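You operate a simulated robot arm through the tools that you are given. There is no shell and no other tool. Be economical: measure what you need, move in short steps, check, and stop when the job is done.

You run a simulated two-armed robot. Do the job below in one go: nothing can be reset, and whatever is moved stays where it is left.

TASK
Pack V57 into the open parcel, fold both flaps, smooth the rippled tape.
Fine: Both flaps end flat. Use the felt block till no ripples show, and put it back. Set down upright: what you pick out, felt block. What is to be rubbed or washed off counts as gone when no trace of it is left.

It is judged by the outcome, as a careful person would: the job done as asked, and still so three seconds after it is handed in. It fails if anything else is knocked over, pushed out of place, dropped, spilled or broken. Flat cloth is picked up by pressing the open fingertips on it (5 to 10 N) and closing them slowly along it; thin cloth reads only 2 to 8 mm in the jaws.

THE ROBOT
Two 6-joint arms with fingered hands on one trunk that stands fixed in place. Base frame: the origin is at the foot of the trunk, x ahead of it, y to its left, z up. Readings come in mm, rad, newtons and seconds.
The left shoulder is at [20, 157, 829], the right one opposite. With the tool pointing down near the work surface each hand reaches from about 220 to 780 mm from the base axis, measured 20 degrees to its own side. Payload 4.1 kg a hand.
The TCP of each hand is the grasp point between the finger pads, 33 mm short of the fingertips. In the tool frame z runs along the fingers and y along their closing line. The gripper opens to 112 mm. The gripper's body begins 39 mm behind the TCP. The gripper is a hand of 4 fingers: y runs from the thumb to the fingers, the wrist lies at [-16, -118, -200] in the tool frame, and closing takes about 1.5 s.
Orientation is told as [roll, pitch, yaw] about the base's x, y, z axes, in that order, counted from this pose: with the fingers straight down and the wrist toward the robot, the tool's x, y and z point along [0, 1, 0], [1, 0, 0] and [0, 0, -1] of the base frame.

THE INTERFACE
- The arms move only by the tool apply_moves. It takes "left_steps", "right_steps" or both (then of equal length, played together; a hand with none holds still); each is a list of rows, each a list of 3 entries, a list of its own where there are three numbers: the gripper command, from -1 (fully open) to 1 (shut), values between in proportion, then the shift along the tool's x, y, z in units of 30 mm (1.0 is 30 mm), then the turn, a rotation vector about the tool's x, y, z in units of 4 degrees (1.0 is 4 degrees). In form: [[jaw, [dx, dy, dz], [wx, wy, wz]], ...]. A call has 1 to 20 rows; each row shifts and turns the commanded pose from where the row before left it, along the tool's axes as they then stand. A call with a number of a shift or a turn outside -1 to 1 is refused whole. Each row takes 0.2 s and may step no farther than 50 mm and 0.15 rad from the row before; otherwise, or with a gripper value out of range, the whole call is refused. Where a pose cannot be reached the arm comes as near as it can. A force on the tool above 40 N (or 10 N above the force at the start of the call, whichever is more), or a blocked arm, ends the call early, and 0.2 s more pass. The fingers move at their own pace (about 72 mm/s each) and stop on an object; they squeeze with about 31 N. The grip force told is the motor's: it shows also when the fingers shut on nothing. Time passes only in rows, and 0.2 s behind the last, so rows that do not move let the fingers close. It gives the time, the measured TCP pose, the force on the tool (base axes), the opening and the grip force at its end, in the units of the frame above (readings bear some noise), with the torque about the TCP (base axes, N m) and any sound that the robot's microphone picked up.
- Cameras (640 x 400 px; columns grow to the right, rows downward): "scene" is now at [29.1, -46.6, 1437.5]; the picture's right is [-0.63, -0.78, 0.00], its down [-0.61, 0.49, -0.63] and it looks along [0.48, -0.39, -0.78] (base axes); focal length 255 px, centre (320, 200). "left" rides on the left gripper at [-66, -89, -130] in its tool frame; the picture's right is [-0.79, -0.29, 0.54], its down [0.55, -0.71, 0.44] and it looks along [0.26, 0.64, 0.72] (tool axes); focal length 247 px, centre (320, 200). "right" rides on the right gripper at [66, -89, -130] in its tool frame; the picture's right is [-0.79, 0.29, -0.54], its down [-0.55, -0.71, 0.44] and it looks along [-0.26, 0.64, 0.72] (tool axes); focal length 247 px, centre (320, 200). There is no depth. A picture from a camera that has moved, and an enlarged one, comes with that camera's place and axes in the base frame and with its lens.
- snapshot(camera): a new picture of that camera. No time passes.
- preshape(shape, hand): the hand has 4 fingers and takes this shape, open, in about a second: jaw (thumb against the fingers, like two jaws); tri (thumb and two fingers); tip (a fingertip pinch); poke (one finger out to press); point (the index stretched); flat (the hand flat); cup (the hand cupped); fist (a fist). The gripper value then closes the fingers along that shape, each until it touches; the sizes above hold for jaw. It gives what a move gives, with no picture.
- head_to(pan, tilt): turns the head with the scene camera to pan (to the left, within 1.501 rad either way) and tilt (down, from -0.506 to 1.204), counted from straight ahead of the robot. It gives what a move gives.
- zoom(camera, box): a new picture of the part [left, top, right, bottom] of that camera's present view, enlarged. No time passes.
- close_job(): hands the job in; it is judged then, once.

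Work in short steps. Places have to be worked out from the pictures, the camera data and where the tool is seen: move nearer, look again, correct. Check each grasp and each placing, and mend what went wrong. You have 120 turns and 86 pictures in all, those below and enlarged ones among them. Open the grippers and draw the arms clear of the work before you hand the job in, unless the task says otherwise; then end with one line.

The tools are called after ">>>" as name(argument=value, ...) on one line, values as JSON. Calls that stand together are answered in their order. apply_moves: Moves the arms, as the interface text tells. Its arguments: {"type":"object","properties":{"left_steps":{"type":"array"},"right_steps":{"type":"array"}},"required":[]} The other tools are called the same way: preshape (shape, hand) gives the hand a shape; head_to (pan, tilt) turns the head that bears the scene camera; snapshot (camera) takes a picture; zoom (camera, box) takes an enlarged picture of a part of a camera's view; close_job () hands the job in.

At the start:

```text
clock: 0.0
left_ee_pos: [456.6, -80.2, 1171.3]
left_ee_rot: [0.0, -0.002, -0.548]
left_force: [0.6, 0.4, 0.5]
left_moment: [0.01, 0.01, 0.01]
left_opening: 111.6
left_gripper_force: 0.1
left_shape: jaw
right_ee_pos: [436.6, -497.8, 1131.4]
right_ee_rot: [0.0, -0.001, -0.549]
right_force: [-0.4, -0.2, 0.2]
right_moment: [0.0, -0.01, -0.02]
right_opening: 111.7
right_gripper_force: 0.0
right_shape: jaw
head pan, tilt: [-0.684, 0.895]
```

scene: 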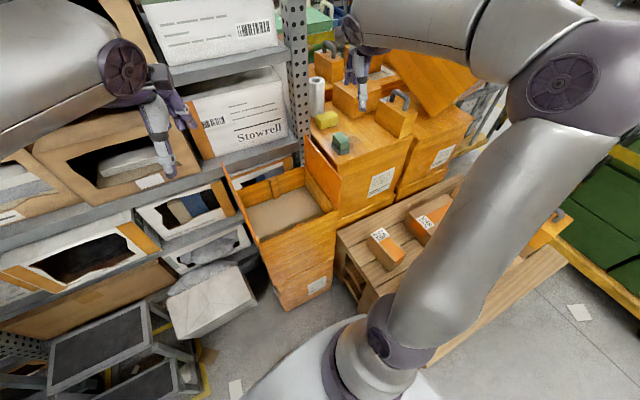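
right: 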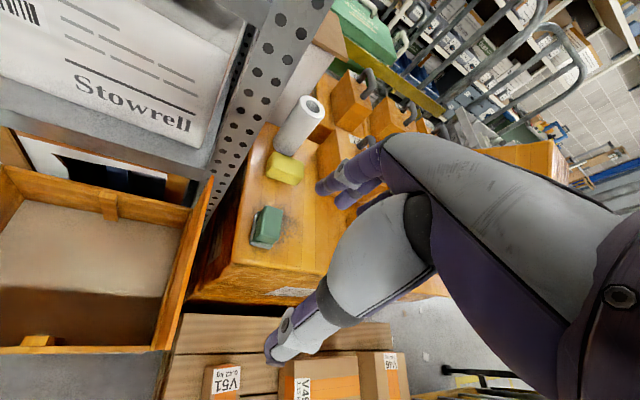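
left: 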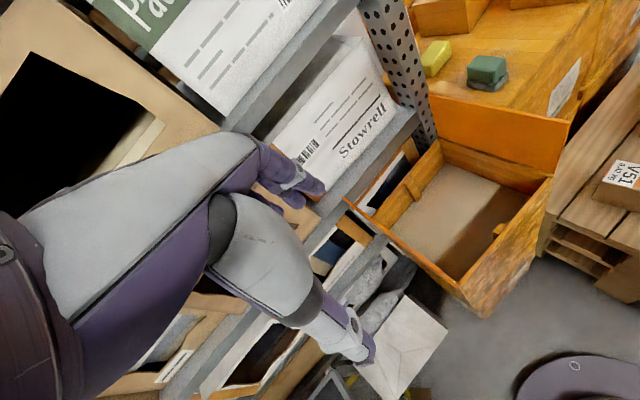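

I start by looking closer at the parcel area and the surroundings.

>>> zoom(camera="scene", box=[220, 80, 480, 320])

>>> zoom(camera="right", box=[160, 60, 440, 400])

>>> head_to(pan=-0.9, tilt=1.0)

```text
1.67 times, centred on (350, 200) of scene
camera zoom: at [29.1, -46.6, 1437.5], right [-0.63, -0.78, 0.0], down [-0.61, 0.49, -0.63], along [0.48, -0.39, -0.78], focal length 425 px, centre (270, 200)
```

zoom: 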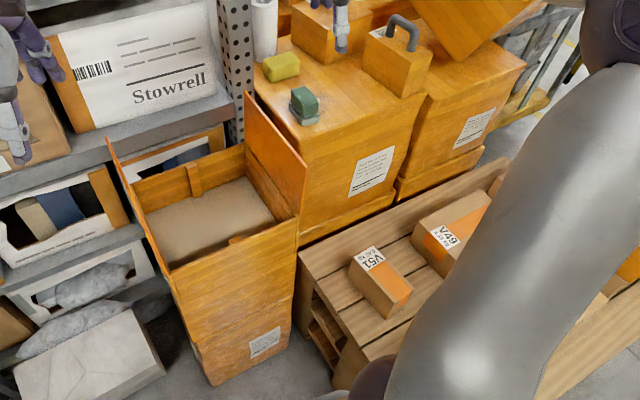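

```text
1.18 times, centred on (300, 230) of right
camera zoom: at [396.9, -395.4, 1261.9], right [-0.17, -0.83, 0.54], down [-0.89, -0.1, -0.44], along [0.41, -0.56, -0.72], focal length 291 px, centre (344, 165)
```

zoom: 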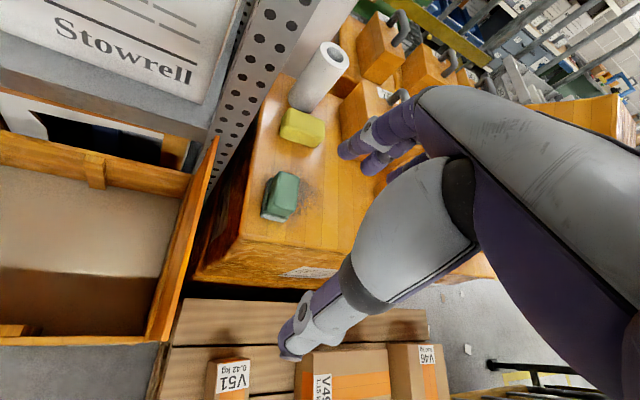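

```text
clock: 0.7
left_ee_pos: [456.8, -78.3, 1171.7]
left_ee_rot: [0.0, -0.002, -0.55]
left_force: [-0.6, 1.1, -0.3]
left_moment: [0.03, -0.01, 0.01]
left_opening: 111.8
left_gripper_force: 0.1
left_shape: jaw
right_ee_pos: [436.9, -497.3, 1131.7]
right_ee_rot: [0.001, 0.0, -0.549]
right_force: [0.7, -0.6, 0.3]
right_moment: [-0.02, -0.03, 0.03]
right_opening: 111.5
right_gripper_force: 0.2
right_shape: jaw
head pan, tilt: [-0.901, 1.0]
```

The pallet carries labelled items (V51, V49, V46). I need to see the rest to find V57.

>>> snapshot(camera="scene")

```text
80 pictures are left
```

scene: 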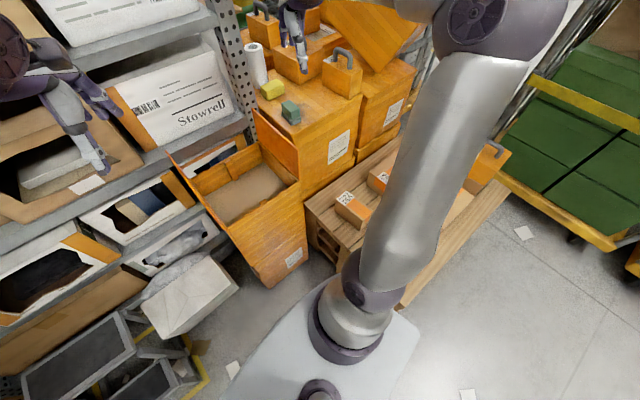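

The right upper arm hides the pallet. I draw the right hand back toward the robot so its own camera looks at the pallet.

>>> apply_moves(right_steps=[[-1, [0, -1, 0], [0, 0, 1]], [-1, [0, -1, 0], [0, 0, 1]], [-1, [0, -1, 0], [0, 0, 1]], [-1, [0, -1, 0], [0, 0, 1]], [-1, [0, -1, 0], [0, 0, 1]]])

>>> snapshot(camera="right")

>>> snapshot(camera="scene")

```text
clock: 1.9
left_ee_pos: [457.1, -78.6, 1171.0]
left_ee_rot: [0.0, -0.003, -0.549]
left_force: [0.2, 0.2, 0.3]
left_moment: [-0.02, 0.0, 0.01]
left_opening: 111.6
left_gripper_force: 0.1
left_shape: jaw
right_ee_pos: [322.5, -401.8, 1132.0]
right_ee_rot: [0.0, 0.0, -0.902]
right_force: [0.2, 1.3, -0.3]
right_moment: [0.01, 0.01, -0.03]
right_opening: 111.6
right_gripper_force: 0.0
right_shape: jaw
head pan, tilt: [-0.901, 1.0]
```

```text
79 pictures are left
camera right: at [319.0, -292.5, 1261.3], right [-0.44, -0.72, 0.54], down [-0.87, 0.21, -0.44], along [0.2, -0.66, -0.72], focal length 247 px, centre (320, 200)
```

right: 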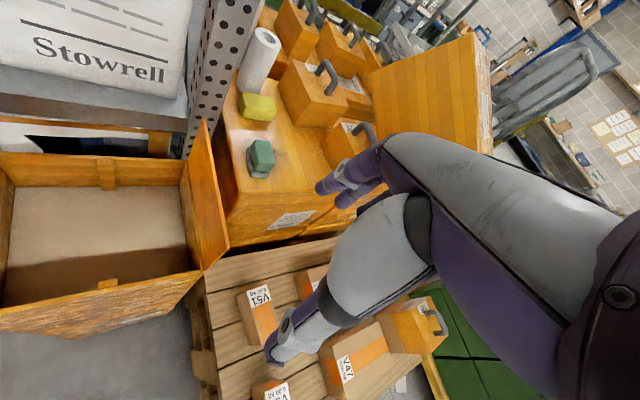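

```text
78 pictures are left
```

scene: 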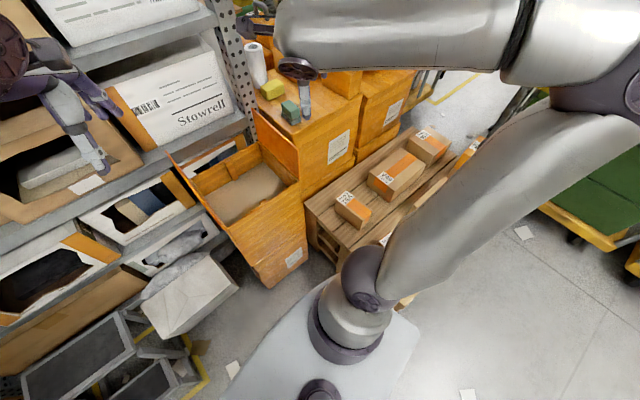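

More boxes appear: V47 and one nearer the robot. I swing the hand view further toward the near edge of the pallet.

>>> apply_moves(right_steps=[[-1, [0, -1, 0], [0, 0, 1]], [-1, [0, -1, 0], [0, 0, 1]], [-1, [0, -1, 0], [0, 0, 1]], [-1, [0, -1, 0], [0, 0, 1]], [-1, [0, 0, 0], [0, 0, 1]]])

>>> snapshot(camera="right")

>>> snapshot(camera="scene")

```text
clock: 3.1
left_ee_pos: [458.4, -80.4, 1170.9]
left_ee_rot: [0.0, -0.001, -0.549]
left_force: [-0.7, 0.3, 0.4]
left_moment: [0.02, 0.01, 0.0]
left_opening: 111.5
left_gripper_force: 0.1
left_shape: jaw
right_ee_pos: [257.2, -302.6, 1131.7]
right_ee_rot: [-0.001, 0.001, -1.249]
right_force: [-0.2, 0.3, 0.3]
right_moment: [0.04, 0.0, -0.02]
right_opening: 111.8
right_gripper_force: 0.1
right_shape: jaw
head pan, tilt: [-0.901, 1.0]
```

```text
77 pictures are left
camera right: at [292.8, -197.7, 1261.9], right [-0.66, -0.52, 0.54], down [-0.75, 0.5, -0.44], along [-0.04, -0.69, -0.72], focal length 247 px, centre (320, 200)
```

right: 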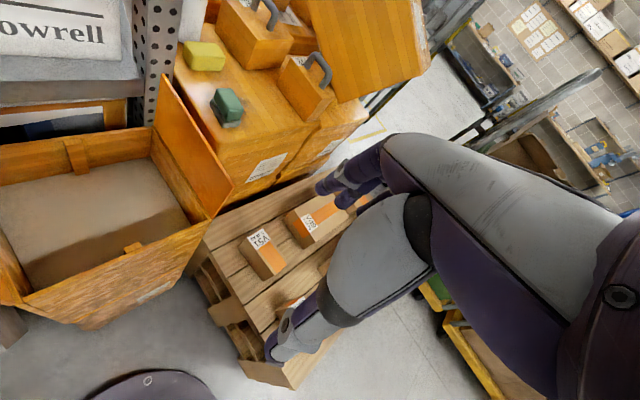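

```text
76 pictures are left
```

scene: 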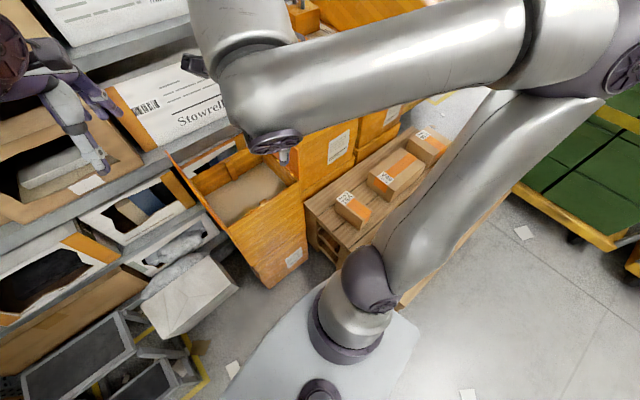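

I use the left camera instead: back the left hand off and yaw it toward the pallet.

>>> apply_moves(left_steps=[[-1, [0, -1, 0], [0, 0, 1]], [-1, [0, -1, 0], [0, 0, 1]], [-1, [0, -1, 0], [0, 0, 1]], [-1, [0, -1, 0], [0, 0, 1]], [-1, [0, 0, 0], [0, 0, 1]], [-1, [0, 0, 0], [0, 0, 1]], [-1, [0, 0, 0], [0, 0, 1]], [-1, [0, 0, 0], [0, 0, 1]]])

>>> snapshot(camera="left")

```text
clock: 4.9
left_ee_pos: [361.2, -6.9, 1170.4]
left_ee_rot: [-0.001, 0.0, -1.111]
left_force: [0.7, -0.2, 0.1]
left_moment: [0.02, -0.01, 0.04]
left_opening: 111.5
left_gripper_force: 0.0
left_shape: jaw
right_ee_pos: [256.5, -302.6, 1131.1]
right_ee_rot: [0.001, 0.0, -1.248]
right_force: [-0.3, 1.2, -0.3]
right_moment: [0.04, -0.01, -0.01]
right_opening: 111.8
right_gripper_force: 0.1
right_shape: jaw
head pan, tilt: [-0.901, 1.0]
```

```text
75 pictures are left
camera left: at [262.1, 43.5, 1300.4], right [-0.84, -0.1, -0.54], down [0.18, 0.88, -0.44], along [0.52, -0.46, -0.72], focal length 247 px, centre (320, 200)
```

left: 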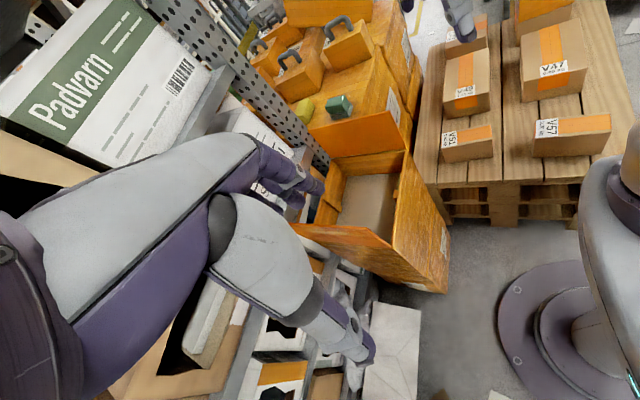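

V57 is visible, at the near end of the pallet's second row. I zoom on it and on the parcel.

>>> zoom(camera="left", box=[420, 30, 640, 240])

>>> zoom(camera="left", box=[280, 60, 470, 300])

>>> zoom(camera="right", box=[0, 40, 320, 320])

```text
1.90 times, centred on (530, 135) of left
camera zoom: at [262.1, 43.5, 1300.4], right [-0.84, -0.1, -0.54], down [0.18, 0.88, -0.44], along [0.52, -0.46, -0.72], focal length 470 px, centre (-80, 324)
```

zoom: 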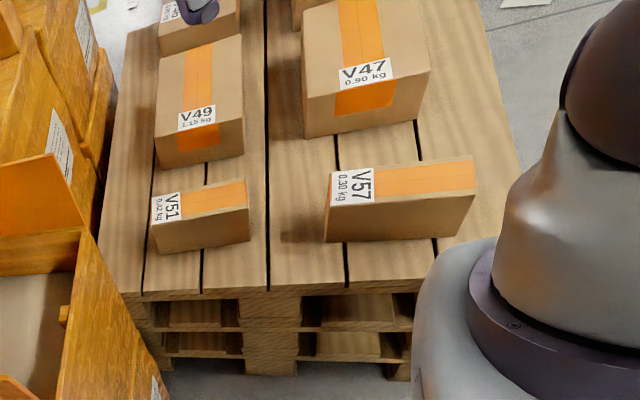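

```text
1.67 times, centred on (375, 180) of left
camera zoom: at [262.1, 43.5, 1300.4], right [-0.84, -0.1, -0.54], down [0.18, 0.88, -0.44], along [0.52, -0.46, -0.72], focal length 412 px, centre (228, 233)
```

zoom: 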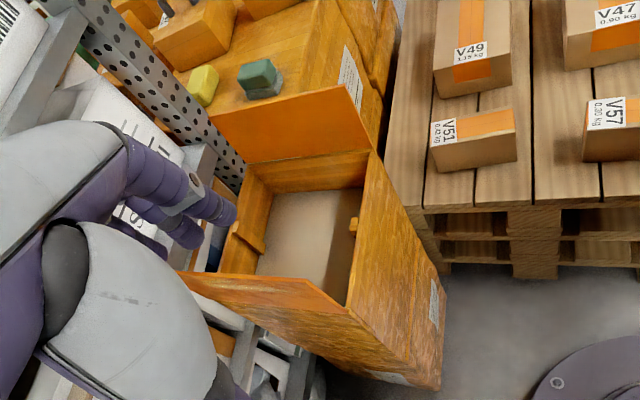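

```text
1.43 times, centred on (160, 180) of right
camera zoom: at [292.9, -197.6, 1261.8], right [-0.66, -0.52, 0.54], down [-0.75, 0.5, -0.44], along [-0.04, -0.69, -0.72], focal length 353 px, centre (549, 229)
```

zoom: 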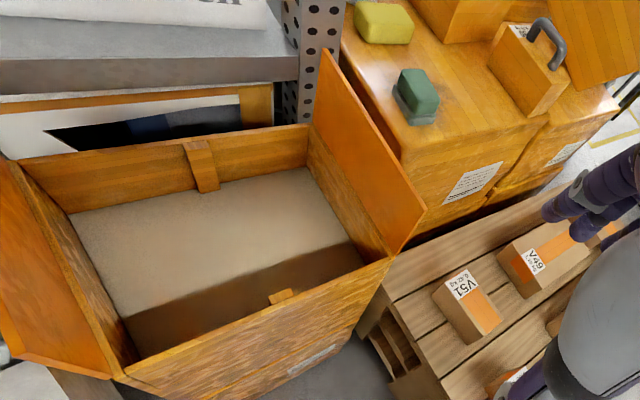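

I compute V57 at about (8,-499), top z≈556, long axis nearly along x; the parcel mouth spans roughly (390..690, -460..-145) at z≈743. I move the right hand over V57, staying high.

>>> apply_moves(right_steps=[[-1, [-1, 0.36, 0], [0, 0, 0]], [-1, [-1, 0.36, 0], [0, 0, 0]], [-1, [-1, 0.36, 0], [0, 0, 0]], [-1, [-1, 0.36, 0], [0, 0, 0]], [-1, [-1, 0.36, 0], [0, 0, 0]], [-1, [-1, 0.36, 0], [0, 0, 0]], [-1, [-1, 0.36, 0], [0, 0, 0]], [-1, [-1, 0.36, 0], [0, 0, 0]], [-1, [-1, 0.36, 0], [0, 0, 0]], [-1, [-0.9, 0.36, 0], [0, 0, 0]]])

>>> snapshot(camera="right")

>>> snapshot(camera="left")

```text
clock: 7.1
left_ee_pos: [362.6, -7.6, 1170.3]
left_ee_rot: [0.001, -0.002, -1.108]
left_force: [0.7, -0.8, 0.6]
left_moment: [-0.03, 0.05, 0.03]
left_opening: 111.8
left_gripper_force: 0.1
left_shape: jaw
right_ee_pos: [35.2, -508.1, 1121.4]
right_ee_rot: [-0.001, 0.001, -1.245]
right_force: [-0.4, 0.6, 0.0]
right_moment: [-0.01, -0.01, -0.02]
right_opening: 111.9
right_gripper_force: 0.0
right_shape: jaw
right hand out of reach, approached as far as the arm can: row 4, 5, 6, 7, 10
head pan, tilt: [-0.901, 1.0]
```

```text
71 pictures are left
camera right: at [69.7, -403.6, 1252.1], right [-0.66, -0.52, 0.54], down [-0.75, 0.5, -0.44], along [-0.04, -0.69, -0.72], focal length 247 px, centre (320, 200)
```

right: 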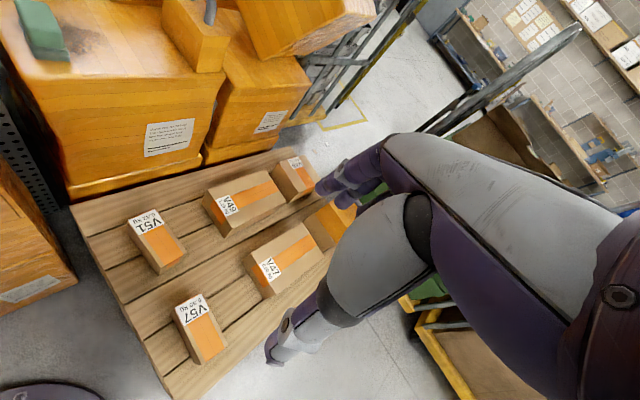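

```text
70 pictures are left
camera left: at [262.4, 43.4, 1300.5], right [-0.84, -0.1, -0.54], down [0.18, 0.88, -0.44], along [0.52, -0.46, -0.72], focal length 247 px, centre (320, 200)
```

left: 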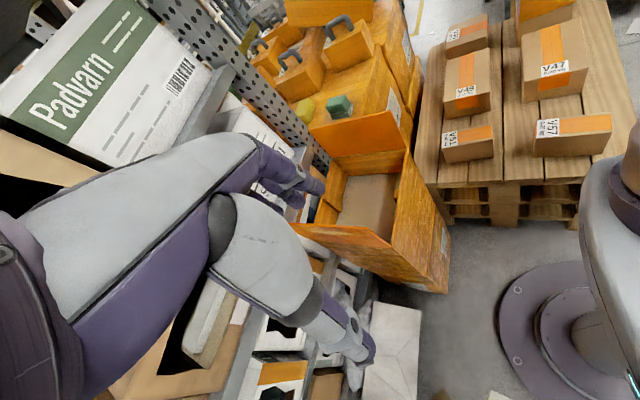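

Zooming into the right camera's view of V57 to triangulate it.

>>> zoom(camera="right", box=[100, 180, 300, 400])

```text
1.82 times, centred on (200, 290) of right
camera zoom: at [69.7, -403.6, 1252.1], right [-0.66, -0.52, 0.54], down [-0.75, 0.5, -0.44], along [-0.04, -0.69, -0.72], focal length 449 px, centre (538, 36)
```

zoom: 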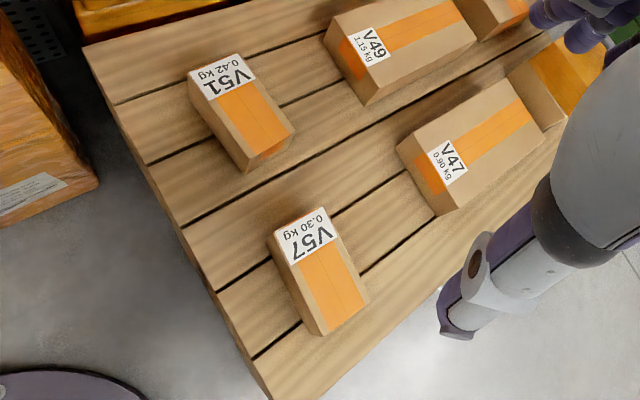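

V57's top centre comes out near (5,-510,541), about 138x65 mm, gripping yaw ≈ -1.79. I descend to about z 720 while yawing.

>>> apply_moves(right_steps=[[-1, [-0.97, -0.26, 1], [0, 0, 0]], [-1, [0, 0, 1], [0, 0, 0.98]], [-1, [0, 0, 1], [0, 0, 0.98]], [-1, [0, 0, 1], [0, 0, 0.98]], [-1, [0, 0, 1], [0, 0, 0.98]], [-1, [0, 0, 1], [0, 0, 0.98]], [-1, [0, 0, 1], [0, 0, 0.98]], [-1, [0, 0, 1], [0, 0, 0.98]], [-1, [0, 0, 1], [0, 0, 0.98]], [-1, [0, 0, 1], [0, 0, 0]], [-1, [0, 0, 1], [0, 0, 0]], [-1, [0, 0, 1], [0, 0, 0]], [-1, [0, 0, 1], [0, 0, 0]]])

>>> snapshot(camera="right")

>>> snapshot(camera="left")

```text
clock: 9.9
left_ee_pos: [363.3, -7.6, 1170.1]
left_ee_rot: [0.001, -0.002, -1.11]
left_force: [0.3, 0.0, -0.2]
left_moment: [0.0, 0.03, -0.01]
left_opening: 111.8
left_gripper_force: 0.0
left_shape: jaw
right_ee_pos: [-16.5, -482.7, 1065.7]
right_ee_rot: [-0.001, 0.002, -1.793]
right_force: [-0.3, 0.2, -0.2]
right_moment: [0.0, 0.01, 0.03]
right_opening: 111.7
right_gripper_force: 0.0
right_shape: jaw
right hand out of reach, approached as far as the arm can: row 2, 3, 4, 5, 6, 7, 8, 9, 10, 11, 12, 13
head pan, tilt: [-0.901, 1.0]
```

```text
68 pictures are left
camera right: at [68.6, -411.6, 1195.5], right [-0.84, -0.1, 0.54], down [-0.38, 0.82, -0.43], along [-0.39, -0.57, -0.72], focal length 247 px, centre (320, 200)
```

right: 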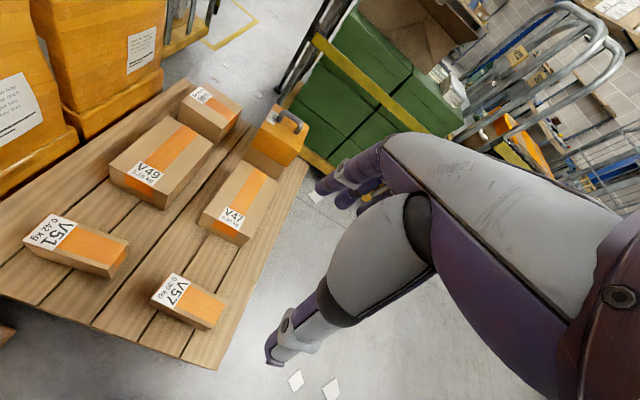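

```text
67 pictures are left
camera left: at [262.2, 43.4, 1300.6], right [-0.84, -0.1, -0.54], down [0.18, 0.88, -0.44], along [0.52, -0.46, -0.72], focal length 247 px, centre (320, 200)
```

left: 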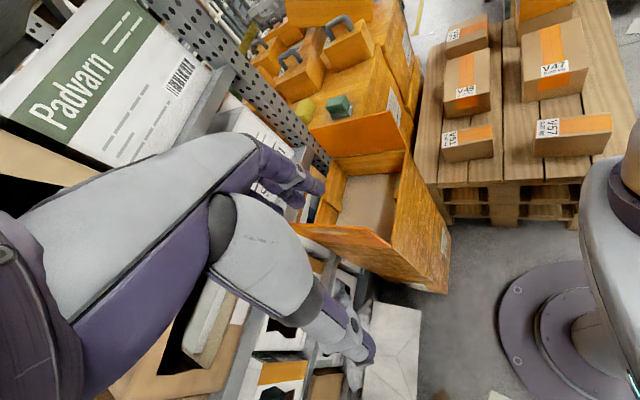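

The arm could not follow that path straight down. I test a short move forward and down, from which it can come in sideways lower.

>>> apply_moves(right_steps=[[-1, [1, 0, 0.5], [0, 0, -0.8]], [-1, [1, 0, 0.5], [0, 0, -0.8]], [-1, [1, 0, 0.5], [0, 0, -0.8]], [-1, [1, 0, 0.5], [0, 0, -0.8]], [-1, [1, 0, 1], [0, 0, -0.8]], [-1, [0, 0, 1], [0, 0, -0.8]], [-1, [0, 0, 1], [0, 0, 0]], [-1, [0, 0, 1], [0, 0, 0]], [-1, [0, 0, 1], [0, 0, 0]]])

```text
clock: 11.9
left_ee_pos: [361.6, -6.6, 1169.8]
left_ee_rot: [-0.001, -0.001, -1.11]
left_force: [-0.1, 0.5, -0.8]
left_moment: [0.01, 0.01, 0.01]
left_opening: 111.9
left_gripper_force: 0.0
left_shape: jaw
right_ee_pos: [133.7, -408.2, 1073.0]
right_ee_rot: [-0.001, 0.002, -1.459]
right_force: [0.4, -0.6, -0.1]
right_moment: [0.0, 0.03, 0.01]
right_opening: 111.8
right_gripper_force: 0.0
right_shape: jaw
right hand out of reach, approached as far as the arm can: row 1, 2, 3, 4, 5, 6, 7, 8, 9
head pan, tilt: [-0.901, 1.0]
```

Still limited there; I move back in front of the robot and test descending there.

>>> apply_moves(right_steps=[[-1, [0.97, -0.48, 0], [0, 0, -0.7]], [-1, [0.97, -0.48, 0], [0, 0, -0.7]], [-1, [0.97, -0.48, 0], [0, 0, -0.7]], [-1, [0.97, -0.48, 0], [0, 0, -0.7]], [-1, [0.97, -0.48, 0], [0, 0, -0.7]], [-1, [0, 0, 1], [0, 0, 0]], [-1, [0, 0, 1], [0, 0, 0]], [-1, [0, 0, 1], [0, 0, 0]], [-1, [0, 0, 1], [0, 0, 0]], [-1, [0, 0, 1], [0, 0, 0]]])

>>> snapshot(camera="scene")

```text
clock: 14.1
left_ee_pos: [362.5, -7.6, 1171.5]
left_ee_rot: [0.003, -0.001, -1.108]
left_force: [-0.2, -0.1, -0.5]
left_moment: [0.01, 0.0, 0.02]
left_opening: 111.4
left_gripper_force: 0.0
left_shape: jaw
right_ee_pos: [319.8, -297.7, 996.0]
right_ee_rot: [0.001, 0.002, -1.214]
right_force: [-0.1, 0.2, -0.2]
right_moment: [0.02, 0.01, -0.02]
right_opening: 112.0
right_gripper_force: 0.1
right_shape: jaw
right hand out of reach, approached as far as the arm can: row 7, 8, 9, 10
head pan, tilt: [-0.901, 1.0]
```

```text
66 pictures are left
```

scene: 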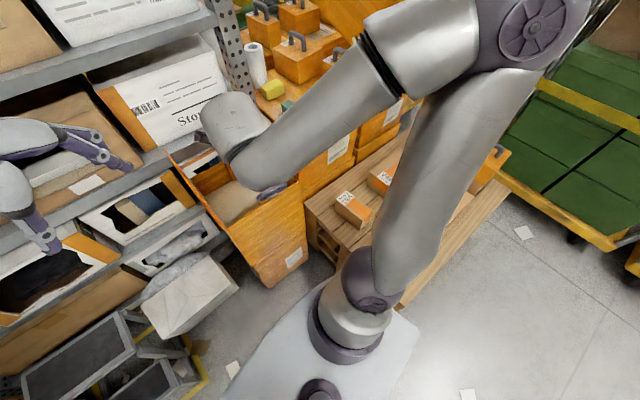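

The wrist seems to stay ≥440 mm from the shoulder. I test this by moving outward and descending a bit.

>>> apply_moves(right_steps=[[-1, [1, 0.3, 0], [0, 0, -1]], [-1, [1, 0.3, 0], [0, 0, -1]], [-1, [1, 0.3, 0], [0, 0, -1]], [-1, [1, 0.3, 0], [0, 0, -1]], [-1, [0, 0, 1], [0, 0, -1]], [-1, [0, 0, 1], [0, 0, -1]]])

```text
clock: 15.5
left_ee_pos: [362.5, -6.7, 1170.5]
left_ee_rot: [0.001, -0.001, -1.108]
left_force: [0.3, -0.7, -0.4]
left_moment: [-0.04, 0.01, 0.0]
left_opening: 111.6
left_gripper_force: 0.1
left_shape: jaw
right_ee_pos: [443.1, -276.0, 935.0]
right_ee_rot: [0.001, 0.0, -0.797]
right_force: [0.2, 0.5, -0.4]
right_moment: [0.0, 0.01, -0.05]
right_opening: 111.7
right_gripper_force: 0.1
right_shape: jaw
head pan, tilt: [-0.901, 1.0]
```

No limit here. I descend a little more to learn the inner limit (still above the parcel mouth).

>>> apply_moves(right_steps=[[-1, [0, 0, 1], [0, 0, 0]], [-1, [0, 0, 1], [0, 0, 0]]])

>>> snapshot(camera="right")

>>> snapshot(camera="left")

```text
clock: 16.1
left_ee_pos: [360.4, -6.6, 1170.5]
left_ee_rot: [0.0, -0.001, -1.107]
left_force: [-0.1, -0.3, 0.3]
left_moment: [-0.04, 0.01, -0.04]
left_opening: 111.6
left_gripper_force: 0.0
left_shape: jaw
right_ee_pos: [442.1, -276.2, 875.1]
right_ee_rot: [0.0, 0.001, -0.796]
right_force: [-0.4, -0.5, -0.5]
right_moment: [0.02, 0.0, 0.0]
right_opening: 111.8
right_gripper_force: 0.0
right_shape: jaw
head pan, tilt: [-0.901, 1.0]
```

```text
65 pictures are left
camera right: at [429.1, -167.7, 1006.4], right [-0.37, -0.76, 0.54], down [-0.89, 0.12, -0.44], along [0.27, -0.64, -0.72], focal length 247 px, centre (320, 200)
```

right: 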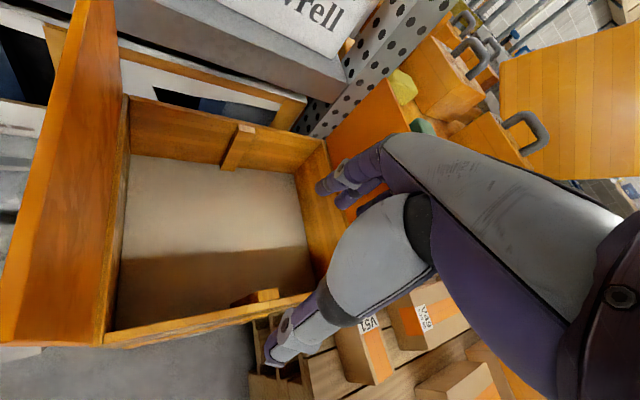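

```text
64 pictures are left
camera left: at [261.9, 43.5, 1300.6], right [-0.84, -0.1, -0.54], down [0.18, 0.88, -0.44], along [0.52, -0.46, -0.72], focal length 247 px, centre (320, 200)
```

left: 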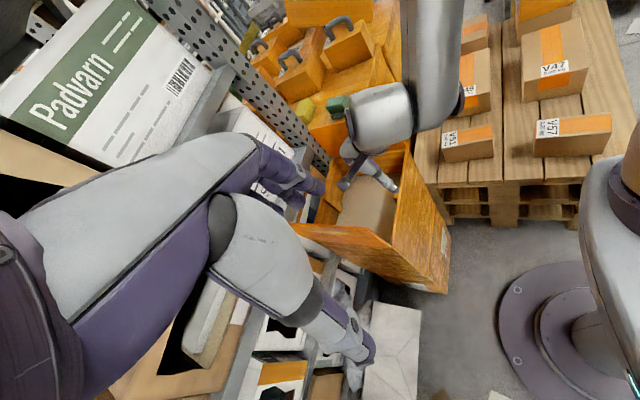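

It works here, so the limit isn't plain distance. I try retreating at this lower height, then down beside the pallet.

>>> apply_moves(right_steps=[[-1, [-0.87, -0.7, 0], [0, 0, 0]], [-1, [-0.87, -0.7, 0], [0, 0, 0]], [-1, [-0.87, -0.7, 0], [0, 0, 0]], [-1, [-0.87, -0.7, 0], [0, 0, 0]], [-1, [-0.87, -0.7, 0], [0, 0, 0]], [-1, [-0.87, -0.7, 0], [0, 0, 0]]])

```text
clock: 17.5
left_ee_pos: [362.3, -5.8, 1171.0]
left_ee_rot: [0.001, -0.003, -1.11]
left_force: [-0.4, -0.3, 0.4]
left_moment: [-0.01, 0.02, -0.03]
left_opening: 111.6
left_gripper_force: 0.1
left_shape: jaw
right_ee_pos: [418.3, -293.7, 917.1]
right_ee_rot: [-0.001, 0.002, -0.796]
right_force: [-0.3, -1.3, -0.5]
right_moment: [0.0, -0.01, 0.01]
right_opening: 111.8
right_gripper_force: 0.1
right_shape: jaw
right hand out of reach, approached as far as the arm can: row 1, 2, 3, 4, 5, 6
head pan, tilt: [-0.901, 1.0]
```

The readings fit an inner keep-out ball (centre about [20,-157,965], radius ≈350 mm) for the wrist. I route around it: swing right at height, then go down outside it.

>>> apply_moves(right_steps=[[-1, [-0.88, 0.114, -0.4], [0, 0, 0]], [-1, [-0.88, 0.114, -0.4], [0, 0, 0]], [-1, [-0.88, 0.114, -0.4], [0, 0, 0]], [-1, [-0.88, 0.114, -0.4], [0, 0, 0]], [-1, [-0.88, 0.114, -0.4], [0, 0, 0]], [-1, [-0.88, 0.114, -0.4], [0, 0, 0]], [-1, [-0.88, 0.114, -0.4], [0, 0, 0]], [-1, [0, 0, 0], [0, 0, 0.955]], [-1, [0, 0, 0], [0, 0, 0.955]], [-1, [0, 0, 0], [0, 0, 0.955]], [-1, [0, 0, 0], [0, 0, 0.955]], [-1, [0, 0, 0], [0, 0, 0.955]], [-1, [0, 0, 0], [0, 0, 0.955]], [-1, [-0.944, 0.184, 0], [0, 0, 0]], [-1, [-0.944, 0.184, 0], [0, 0, 0]], [-1, [-0.944, 0.184, 0], [0, 0, 0]], [-1, [-0.944, 0.184, 0], [0, 0, 0]], [-1, [-0.944, 0.184, 0], [0, 0, 0]], [-1, [-0.944, 0.184, 0], [0, 0, 0]]])

```text
clock: 21.5
left_ee_pos: [361.4, -6.4, 1171.4]
left_ee_rot: [-0.001, -0.002, -1.108]
left_force: [0.5, -0.6, 0.2]
left_moment: [-0.02, -0.01, 0.07]
left_opening: 111.7
left_gripper_force: 0.2
left_shape: jaw
right_ee_pos: [171.3, -536.9, 1011.8]
right_ee_rot: [0.0, 0.001, -1.195]
right_force: [0.3, -0.6, 0.3]
right_moment: [0.03, 0.02, 0.0]
right_opening: 112.1
right_gripper_force: 0.1
right_shape: jaw
right hand out of reach, approached as far as the arm can: row 1, 2, 3, 17
head pan, tilt: [-0.901, 1.0]
```

Working. Continue to (10,-640), yaw to -1.79, and start down.

>>> apply_moves(right_steps=[[-1, [0, 1, 0], [0, 0, 0]], [-1, [-1, 0.1, 0], [0, 0, 0]], [-1, [-1, 0.1, 0], [0, 0, 0]], [-1, [-1, 0.1, 0], [0, 0, 0]], [-1, [-1, 0.1, 0], [0, 0, 0]], [-1, [-1, 0.1, 0], [0, 0, 0]], [-1, [-1, 0.1, 0], [0, 0, 0]], [-1, [0, 0, 0.5], [0, 0, 0.952]], [-1, [0, 0, 0.5], [0, 0, 0.952]], [-1, [0, 0, 0.5], [0, 0, 0.952]], [-1, [0, 0, 0.5], [0, 0, 0.952]], [-1, [0, 0, 0.5], [0, 0, 0.952]], [-1, [0, 0, 0.5], [0, 0, 0.952]], [-1, [0, 0, 0.5], [0, 0, 0.952]], [-1, [0, 0, 0.5], [0, 0, 0.952]], [-1, [0, 0, 0.5], [0, 0, 0.952]]])

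>>> snapshot(camera="right")

```text
clock: 24.9
left_ee_pos: [361.7, -6.1, 1169.9]
left_ee_rot: [0.001, -0.001, -1.11]
left_force: [0.0, 0.4, 0.5]
left_moment: [0.02, -0.01, -0.02]
left_opening: 111.8
left_gripper_force: 0.0
left_shape: jaw
right_ee_pos: [18.9, -654.0, 968.4]
right_ee_rot: [-0.051, 0.043, -1.508]
right_force: [0.6, 1.0, -1.5]
right_moment: [0.03, -0.06, 0.02]
right_opening: 111.8
right_gripper_force: 0.1
right_shape: jaw
right hand out of reach, approached as far as the arm can: row 11, 12, 13, 14, 15, 16
head pan, tilt: [-0.901, 1.0]
```

```text
63 pictures are left
camera right: at [87.9, -565.9, 1098.7], right [-0.74, -0.36, 0.57], down [-0.62, 0.69, -0.38], along [-0.25, -0.63, -0.73], focal length 247 px, centre (320, 200)
```

right: 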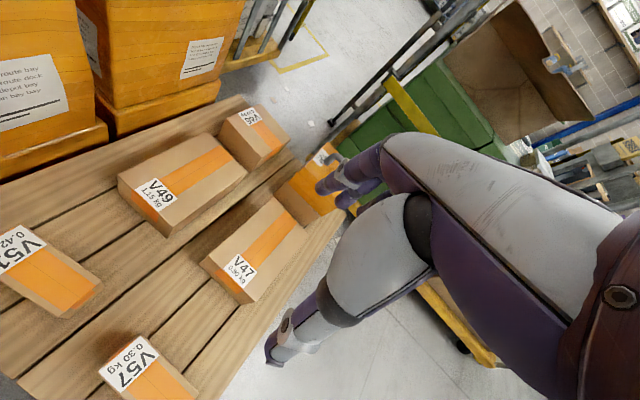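

The yaw stopped at about -1.51. I descend here (nothing tall below) and see whether it frees up.

>>> apply_moves(right_steps=[[-1, [0, 0, 1], [0, 0, -0.5]], [-1, [0, 0, 1], [0, 0, 0]], [-1, [0, 0, 1], [0, 0, 0]], [-1, [0, 0, 1], [0, 0, 0]], [-1, [0, 0, 1], [0, 0, 0]]])

```text
clock: 26.1
left_ee_pos: [362.0, -7.0, 1170.1]
left_ee_rot: [0.0, -0.003, -1.107]
left_force: [-0.2, -0.1, -0.5]
left_moment: [0.02, -0.01, 0.01]
left_opening: 111.7
left_gripper_force: 0.0
left_shape: jaw
right_ee_pos: [19.7, -653.5, 958.7]
right_ee_rot: [-0.048, 0.047, -1.472]
right_force: [-0.4, 0.5, -0.5]
right_moment: [-0.05, -0.04, 0.01]
right_opening: 111.8
right_gripper_force: 0.1
right_shape: jaw
right hand out of reach, approached as far as the arm can: row 1, 2, 3, 4, 5
head pan, tilt: [-0.901, 1.0]
```

Stuck again; I look at the arm's posture from the head.

>>> head_to(pan=-1.3, tilt=0.6)

>>> snapshot(camera="scene")

>>> snapshot(camera="left")

```text
clock: 27.0
left_ee_pos: [362.1, -6.3, 1170.7]
left_ee_rot: [0.0, -0.001, -1.107]
left_force: [-0.6, -0.4, 0.2]
left_moment: [-0.01, -0.01, 0.05]
left_opening: 111.7
left_gripper_force: 0.1
left_shape: jaw
right_ee_pos: [19.2, -653.4, 957.7]
right_ee_rot: [-0.045, 0.047, -1.472]
right_force: [0.4, -0.1, 0.3]
right_moment: [-0.03, 0.01, 0.01]
right_opening: 111.9
right_gripper_force: 0.0
right_shape: jaw
head pan, tilt: [-1.3, 0.6]
```

```text
62 pictures are left
```

scene: 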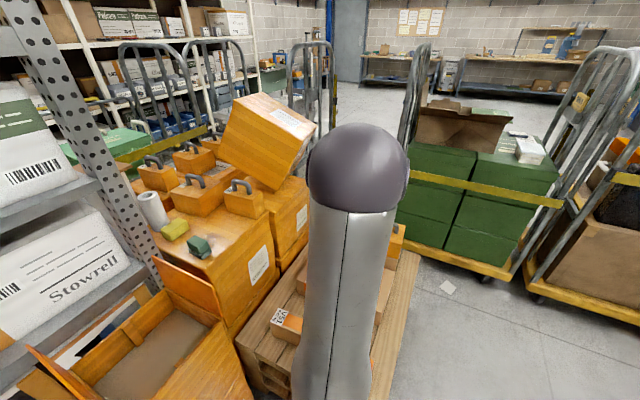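

```text
61 pictures are left
camera left: at [262.2, 43.4, 1300.6], right [-0.84, -0.1, -0.54], down [0.18, 0.88, -0.44], along [0.52, -0.46, -0.72], focal length 247 px, centre (320, 200)
```

left: 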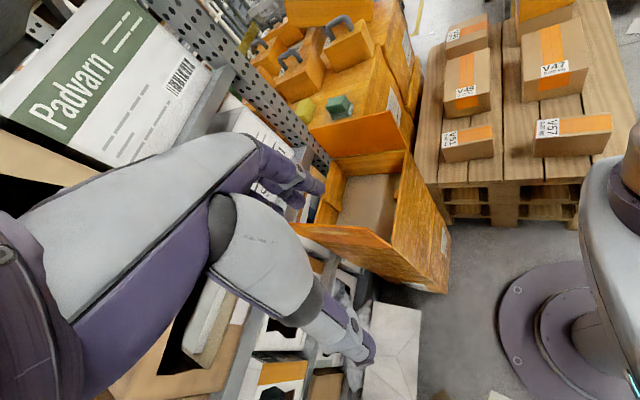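

The arm hits some joint limit out to the side. Plan: get down at a more forward bearing, then grip V57 with the tool tilted about its closing axis (wrist toward +x), which keeps the wrist within limits. First move forward and down beside V51/V49, above them.

>>> apply_moves(right_steps=[[-1, [1, 0, 0], [0, 0, -0.5]], [-1, [1, 0, 0], [0, 0, -0.5]], [-1, [1, 0, 0], [0, 0, -0.5]], [-1, [1, 0, 0], [0, 0, -0.5]], [-1, [1, 0, 0], [0, 0, -0.5]], [-1, [1, 0, 0], [0, 0, -0.5]], [-1, [1, 0, 0], [0, 0, -0.5]], [-1, [0.8, 0, 0], [0, 0, -0.5]], [-1, [0, 0, 1], [0, 0, 0]], [-1, [0, 0, 1], [0, 0, 0]], [-1, [0, 0, 1], [0, 0, 0]], [-1, [0, 0, 1], [0, 0, 0]], [-1, [0, 0, 1], [0, 0, 0]]])

```text
clock: 29.8
left_ee_pos: [362.1, -6.8, 1172.0]
left_ee_rot: [0.0, -0.002, -1.108]
left_force: [-0.7, 0.4, 0.7]
left_moment: [-0.02, -0.02, 0.01]
left_opening: 111.7
left_gripper_force: 0.1
left_shape: jaw
right_ee_pos: [208.4, -600.7, 818.8]
right_ee_rot: [-0.043, 0.063, -1.254]
right_force: [0.4, -0.2, -0.3]
right_moment: [0.01, 0.01, -0.01]
right_opening: 111.9
right_gripper_force: 0.0
right_shape: jaw
right hand out of reach, approached as far as the arm can: row 1, 2, 3, 11, 12, 13
head pan, tilt: [-1.3, 0.6]
```

It needs more radius at mid height. I move outward a bit, remove the slight tilt, and continue down.

>>> apply_moves(right_steps=[[-1, [0.57, 0.53, 0], [0.15, 0.52, 0]], [-1, [0.57, 0.53, 0], [0.15, 0.52, 0]], [-1, [0, 0, 1], [0, 0, 0]], [-1, [0, 0, 1], [0, 0, 0]], [-1, [0, 0, 1], [0, 0, 0]], [-1, [0, 0, 1], [0, 0, 0]]])

>>> snapshot(camera="right")

>>> snapshot(camera="left")

```text
clock: 31.2
left_ee_pos: [361.5, -6.5, 1170.9]
left_ee_rot: [-0.001, -0.003, -1.107]
left_force: [-0.2, -0.8, 0.8]
left_moment: [-0.01, -0.01, 0.01]
left_opening: 111.9
left_gripper_force: 0.0
left_shape: jaw
right_ee_pos: [284.1, -608.0, 710.7]
right_ee_rot: [0.029, 0.081, -1.256]
right_force: [-0.9, 0.5, 1.0]
right_moment: [0.01, 0.01, 0.0]
right_opening: 112.0
right_gripper_force: 0.0
right_shape: jaw
right hand out of reach, approached as far as the arm can: row 3, 4, 5, 6
head pan, tilt: [-1.3, 0.6]
```

```text
60 pictures are left
camera right: at [319.8, -515.5, 849.7], right [-0.67, -0.56, 0.49], down [-0.74, 0.54, -0.39], along [-0.04, -0.63, -0.78], focal length 247 px, centre (320, 200)
```

right: 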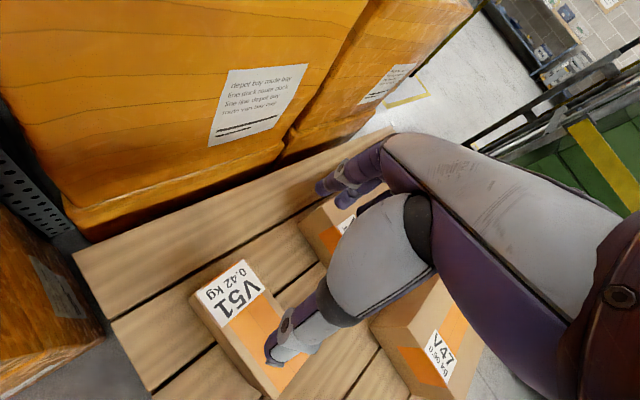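

```text
59 pictures are left
camera left: at [262.0, 43.6, 1300.6], right [-0.84, -0.1, -0.54], down [0.18, 0.88, -0.44], along [0.52, -0.46, -0.72], focal length 247 px, centre (320, 200)
```

left: 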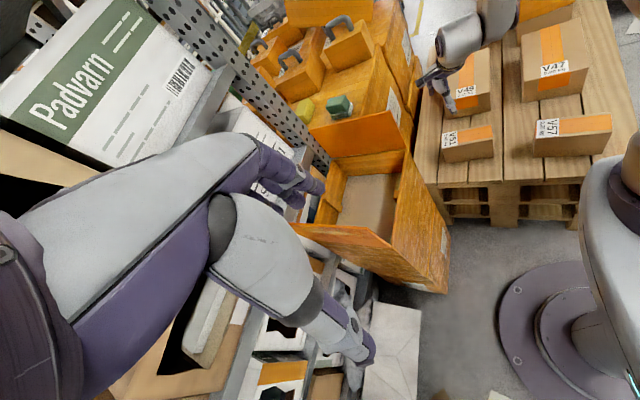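

The limit relaxes when the tool leans with its wrist toward +x, as planned. I tilt about the closing axis while moving toward −x.

>>> apply_moves(right_steps=[[-1, [-0.5, 0, 0], [0, -0.95, 0]], [-1, [-0.5, 0, 0], [0, -0.95, 0]], [-1, [-0.5, 0, 0], [0, -0.95, 0]], [-1, [-0.5, 0, 0], [0, -0.95, 0]], [-1, [-0.5, 0, 0], [0, -0.95, 0]], [-1, [-0.5, 0, 0], [0, -0.95, 0]]])

```text
clock: 32.6
left_ee_pos: [361.8, -5.9, 1169.9]
left_ee_rot: [0.001, -0.001, -1.107]
left_force: [-0.3, 0.6, 0.1]
left_moment: [0.0, 0.0, 0.04]
left_opening: 112.0
left_gripper_force: 0.0
left_shape: jaw
right_ee_pos: [201.2, -636.4, 722.8]
right_ee_rot: [-0.361, 0.081, -1.249]
right_force: [-0.3, -0.5, -0.4]
right_moment: [0.03, -0.03, -0.04]
right_opening: 112.1
right_gripper_force: 0.1
right_shape: jaw
head pan, tilt: [-1.3, 0.6]
```

Orientation moves freely now. I set yaw≈-1.79, tilt≈-0.5, no pitch, in place.

>>> apply_moves(right_steps=[[-1, [0, 0, 0], [0.34, 0, 0.9]], [-1, [0, 0, 0], [0.34, 0, 0.9]], [-1, [0, 0, 0], [0.34, 0, 0.9]], [-1, [0, 0, 0], [0.34, 0, 0.9]], [-1, [0, 0, 0], [0.34, 0, 0.9]], [-1, [0, 0, 0], [0.34, 0, 0.9]], [-1, [0, 0, 0], [0.34, 0, 0.9]], [-1, [0, 0, 0], [0.34, 0, 0.9]], [-1, [0, 0, 0], [-0.58, -1, 0]], [-1, [0, 0, 0], [-0.58, -1, 0]]])

```text
clock: 34.8
left_ee_pos: [361.2, -6.0, 1171.0]
left_ee_rot: [0.001, -0.002, -1.108]
left_force: [-0.4, -0.7, -0.2]
left_moment: [-0.01, -0.05, 0.0]
left_opening: 111.4
left_gripper_force: 0.0
left_shape: jaw
right_ee_pos: [201.3, -636.7, 720.7]
right_ee_rot: [-0.541, -0.003, -1.753]
right_force: [0.4, 0.3, 0.2]
right_moment: [0.02, -0.04, 0.01]
right_opening: 111.9
right_gripper_force: 0.1
right_shape: jaw
head pan, tilt: [-1.3, 0.6]
```

Good. Now translate to a hover behind/above V57 along the tool axis.

>>> apply_moves(right_steps=[[-1, [-0.543, -0.575, 0.815], [0, 0, 0]], [-1, [-0.543, -0.575, 0.815], [0, 0, 0]], [-1, [-0.543, -0.575, 0.815], [0, 0, 0]], [-1, [-0.543, -0.575, 0.815], [0, 0, 0]], [-1, [-0.543, -0.575, 0.815], [0, 0, 0]]])

>>> snapshot(camera="right")

>>> snapshot(camera="left")

```text
clock: 36.0
left_ee_pos: [362.0, -6.1, 1170.3]
left_ee_rot: [0.001, -0.001, -1.109]
left_force: [-0.3, -0.2, -0.2]
left_moment: [0.02, 0.01, -0.01]
left_opening: 111.6
left_gripper_force: 0.1
left_shape: jaw
right_ee_pos: [92.3, -539.9, 652.2]
right_ee_rot: [-0.541, -0.003, -1.752]
right_force: [-0.2, -0.2, -0.7]
right_moment: [-0.03, 0.01, -0.01]
right_opening: 112.0
right_gripper_force: 0.1
right_shape: jaw
right hand out of reach, approached as far as the arm can: row 5
head pan, tilt: [-1.3, 0.6]
```

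```text
58 pictures are left
camera right: at [231.5, -473.8, 729.9], right [-0.45, -0.21, 0.87], down [-0.56, 0.83, -0.09], along [-0.7, -0.53, -0.48], focal length 247 px, centre (320, 200)
```

right: 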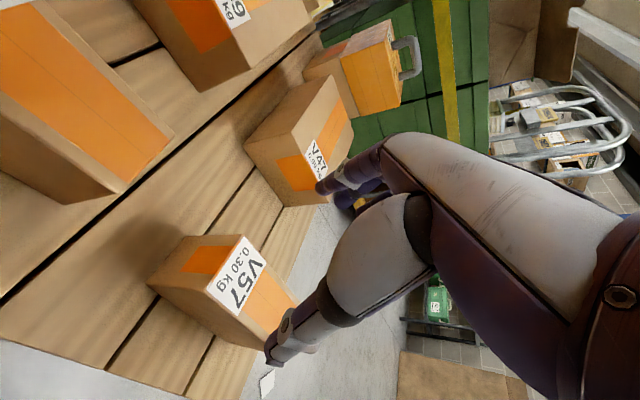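

```text
57 pictures are left
camera left: at [262.2, 43.6, 1300.5], right [-0.84, -0.1, -0.54], down [0.18, 0.88, -0.44], along [0.52, -0.46, -0.72], focal length 247 px, centre (320, 200)
```

left: 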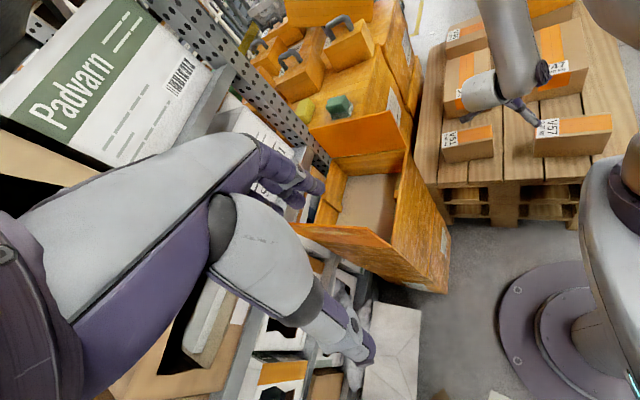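

V57's centre refines to about (11,-513), top ≈541. I correct yaw and y offset and advance along the tool axis in two stages.

>>> apply_moves(right_steps=[[-1, [0.1, -0.3, 0.2], [0.3, 0, 0.5]], [-1, [0, 0, 0.75], [0, 0, 0]], [-1, [0, 0, 0.75], [0, 0, 0]], [-1, [0, 0, 0.75], [0, 0, 0]]])

>>> snapshot(camera="right")

>>> zoom(camera="left", box=[460, 30, 640, 180])

```text
clock: 37.0
left_ee_pos: [361.5, -7.2, 1170.8]
left_ee_rot: [0.001, -0.003, -1.108]
left_force: [0.1, -0.2, 0.5]
left_moment: [-0.03, 0.01, 0.02]
left_opening: 111.6
left_gripper_force: 0.1
left_shape: jaw
right_ee_pos: [59.9, -522.3, 586.2]
right_ee_rot: [-0.54, -0.003, -1.793]
right_force: [0.0, -0.4, 0.4]
right_moment: [0.0, 0.01, 0.03]
right_opening: 111.8
right_gripper_force: 0.0
right_shape: jaw
head pan, tilt: [-1.3, 0.6]
```

```text
56 pictures are left
camera right: at [201.4, -462.8, 663.5], right [-0.46, -0.19, 0.87], down [-0.52, 0.85, -0.09], along [-0.72, -0.5, -0.48], focal length 247 px, centre (320, 200)
```

right: 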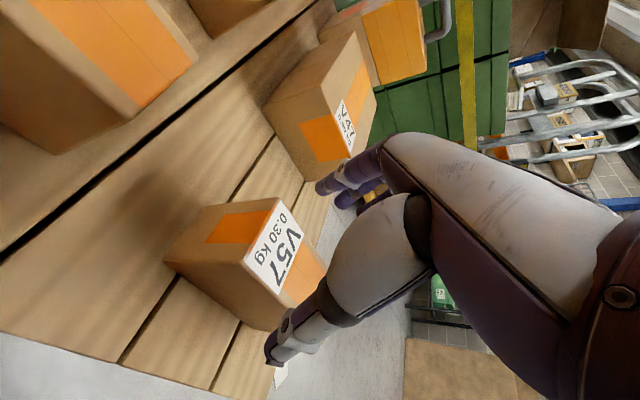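

```text
2.67 times, centred on (550, 105) of left
camera zoom: at [262.2, 43.6, 1300.5], right [-0.84, -0.1, -0.54], down [0.18, 0.88, -0.44], along [0.52, -0.46, -0.72], focal length 659 px, centre (-293, 453)
```

zoom: 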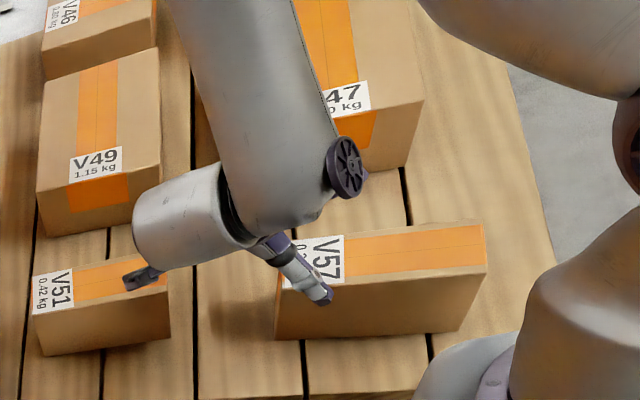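

Fingers straddle V57 with clearance on both sides. Advance the remaining 66 mm.

>>> apply_moves(right_steps=[[-1, [0, 0, 0.73], [0, 0, 0]], [-1, [0, 0, 0.73], [0, 0, 0]], [-1, [0, 0, 0.73], [0, 0, 0]], [-1, [0, 0, 0], [0, 0, 0]]])

>>> zoom(camera="left", box=[460, 30, 640, 180])

```text
clock: 38.0
left_ee_pos: [362.3, -5.6, 1172.0]
left_ee_rot: [0.0, -0.002, -1.107]
left_force: [0.1, 0.7, -1.0]
left_moment: [-0.02, -0.03, 0.0]
left_opening: 111.7
left_gripper_force: 0.1
left_shape: jaw
right_ee_pos: [26.7, -516.2, 529.5]
right_ee_rot: [-0.539, -0.001, -1.791]
right_force: [-1.2, -0.1, 0.4]
right_moment: [0.03, -0.01, 0.0]
right_opening: 112.1
right_gripper_force: 0.1
right_shape: jaw
head pan, tilt: [-1.3, 0.6]
```

```text
2.67 times, centred on (550, 105) of left
camera zoom: at [262.2, 43.4, 1300.6], right [-0.84, -0.1, -0.54], down [0.18, 0.88, -0.44], along [0.52, -0.46, -0.72], focal length 659 px, centre (-293, 453)
```

zoom: 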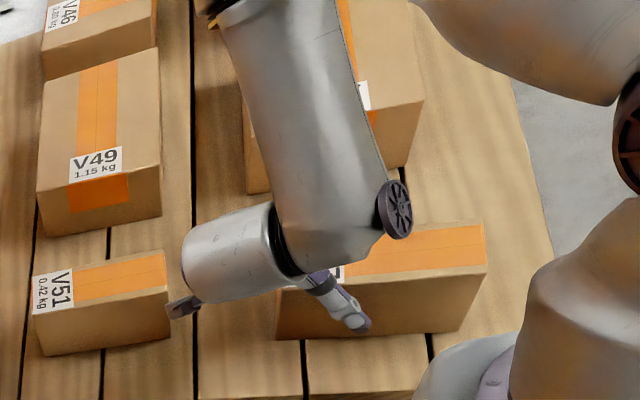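

No contact; the fingers straddle the box. Close the hand.

>>> apply_moves(right_steps=[[0.2, [0, 0, 0], [0, 0, 0]], [0.6, [0, 0, 0], [0, 0, 0]], [1, [0, 0, 0], [0, 0, 0]], [1, [0, 0, 0], [0, 0, 0]], [1, [0, 0, 0], [0, 0, 0]], [1, [0, 0, 0], [0, 0, 0]], [1, [0, 0, 0], [0, 0, 0]], [1, [0, 0, 0], [0, 0, 0]]])

```text
clock: 39.8
left_ee_pos: [362.1, -6.5, 1171.0]
left_ee_rot: [0.0, -0.002, -1.11]
left_force: [-0.2, -0.5, -0.6]
left_moment: [0.01, 0.0, 0.01]
left_opening: 111.7
left_gripper_force: 0.0
left_shape: jaw
right_ee_pos: [27.4, -516.2, 530.1]
right_ee_rot: [-0.539, -0.001, -1.792]
right_force: [-0.8, -0.3, 0.0]
right_moment: [0.02, -0.04, 0.01]
right_opening: 62.0
right_gripper_force: 30.9
right_shape: jaw
head pan, tilt: [-1.3, 0.6]
```

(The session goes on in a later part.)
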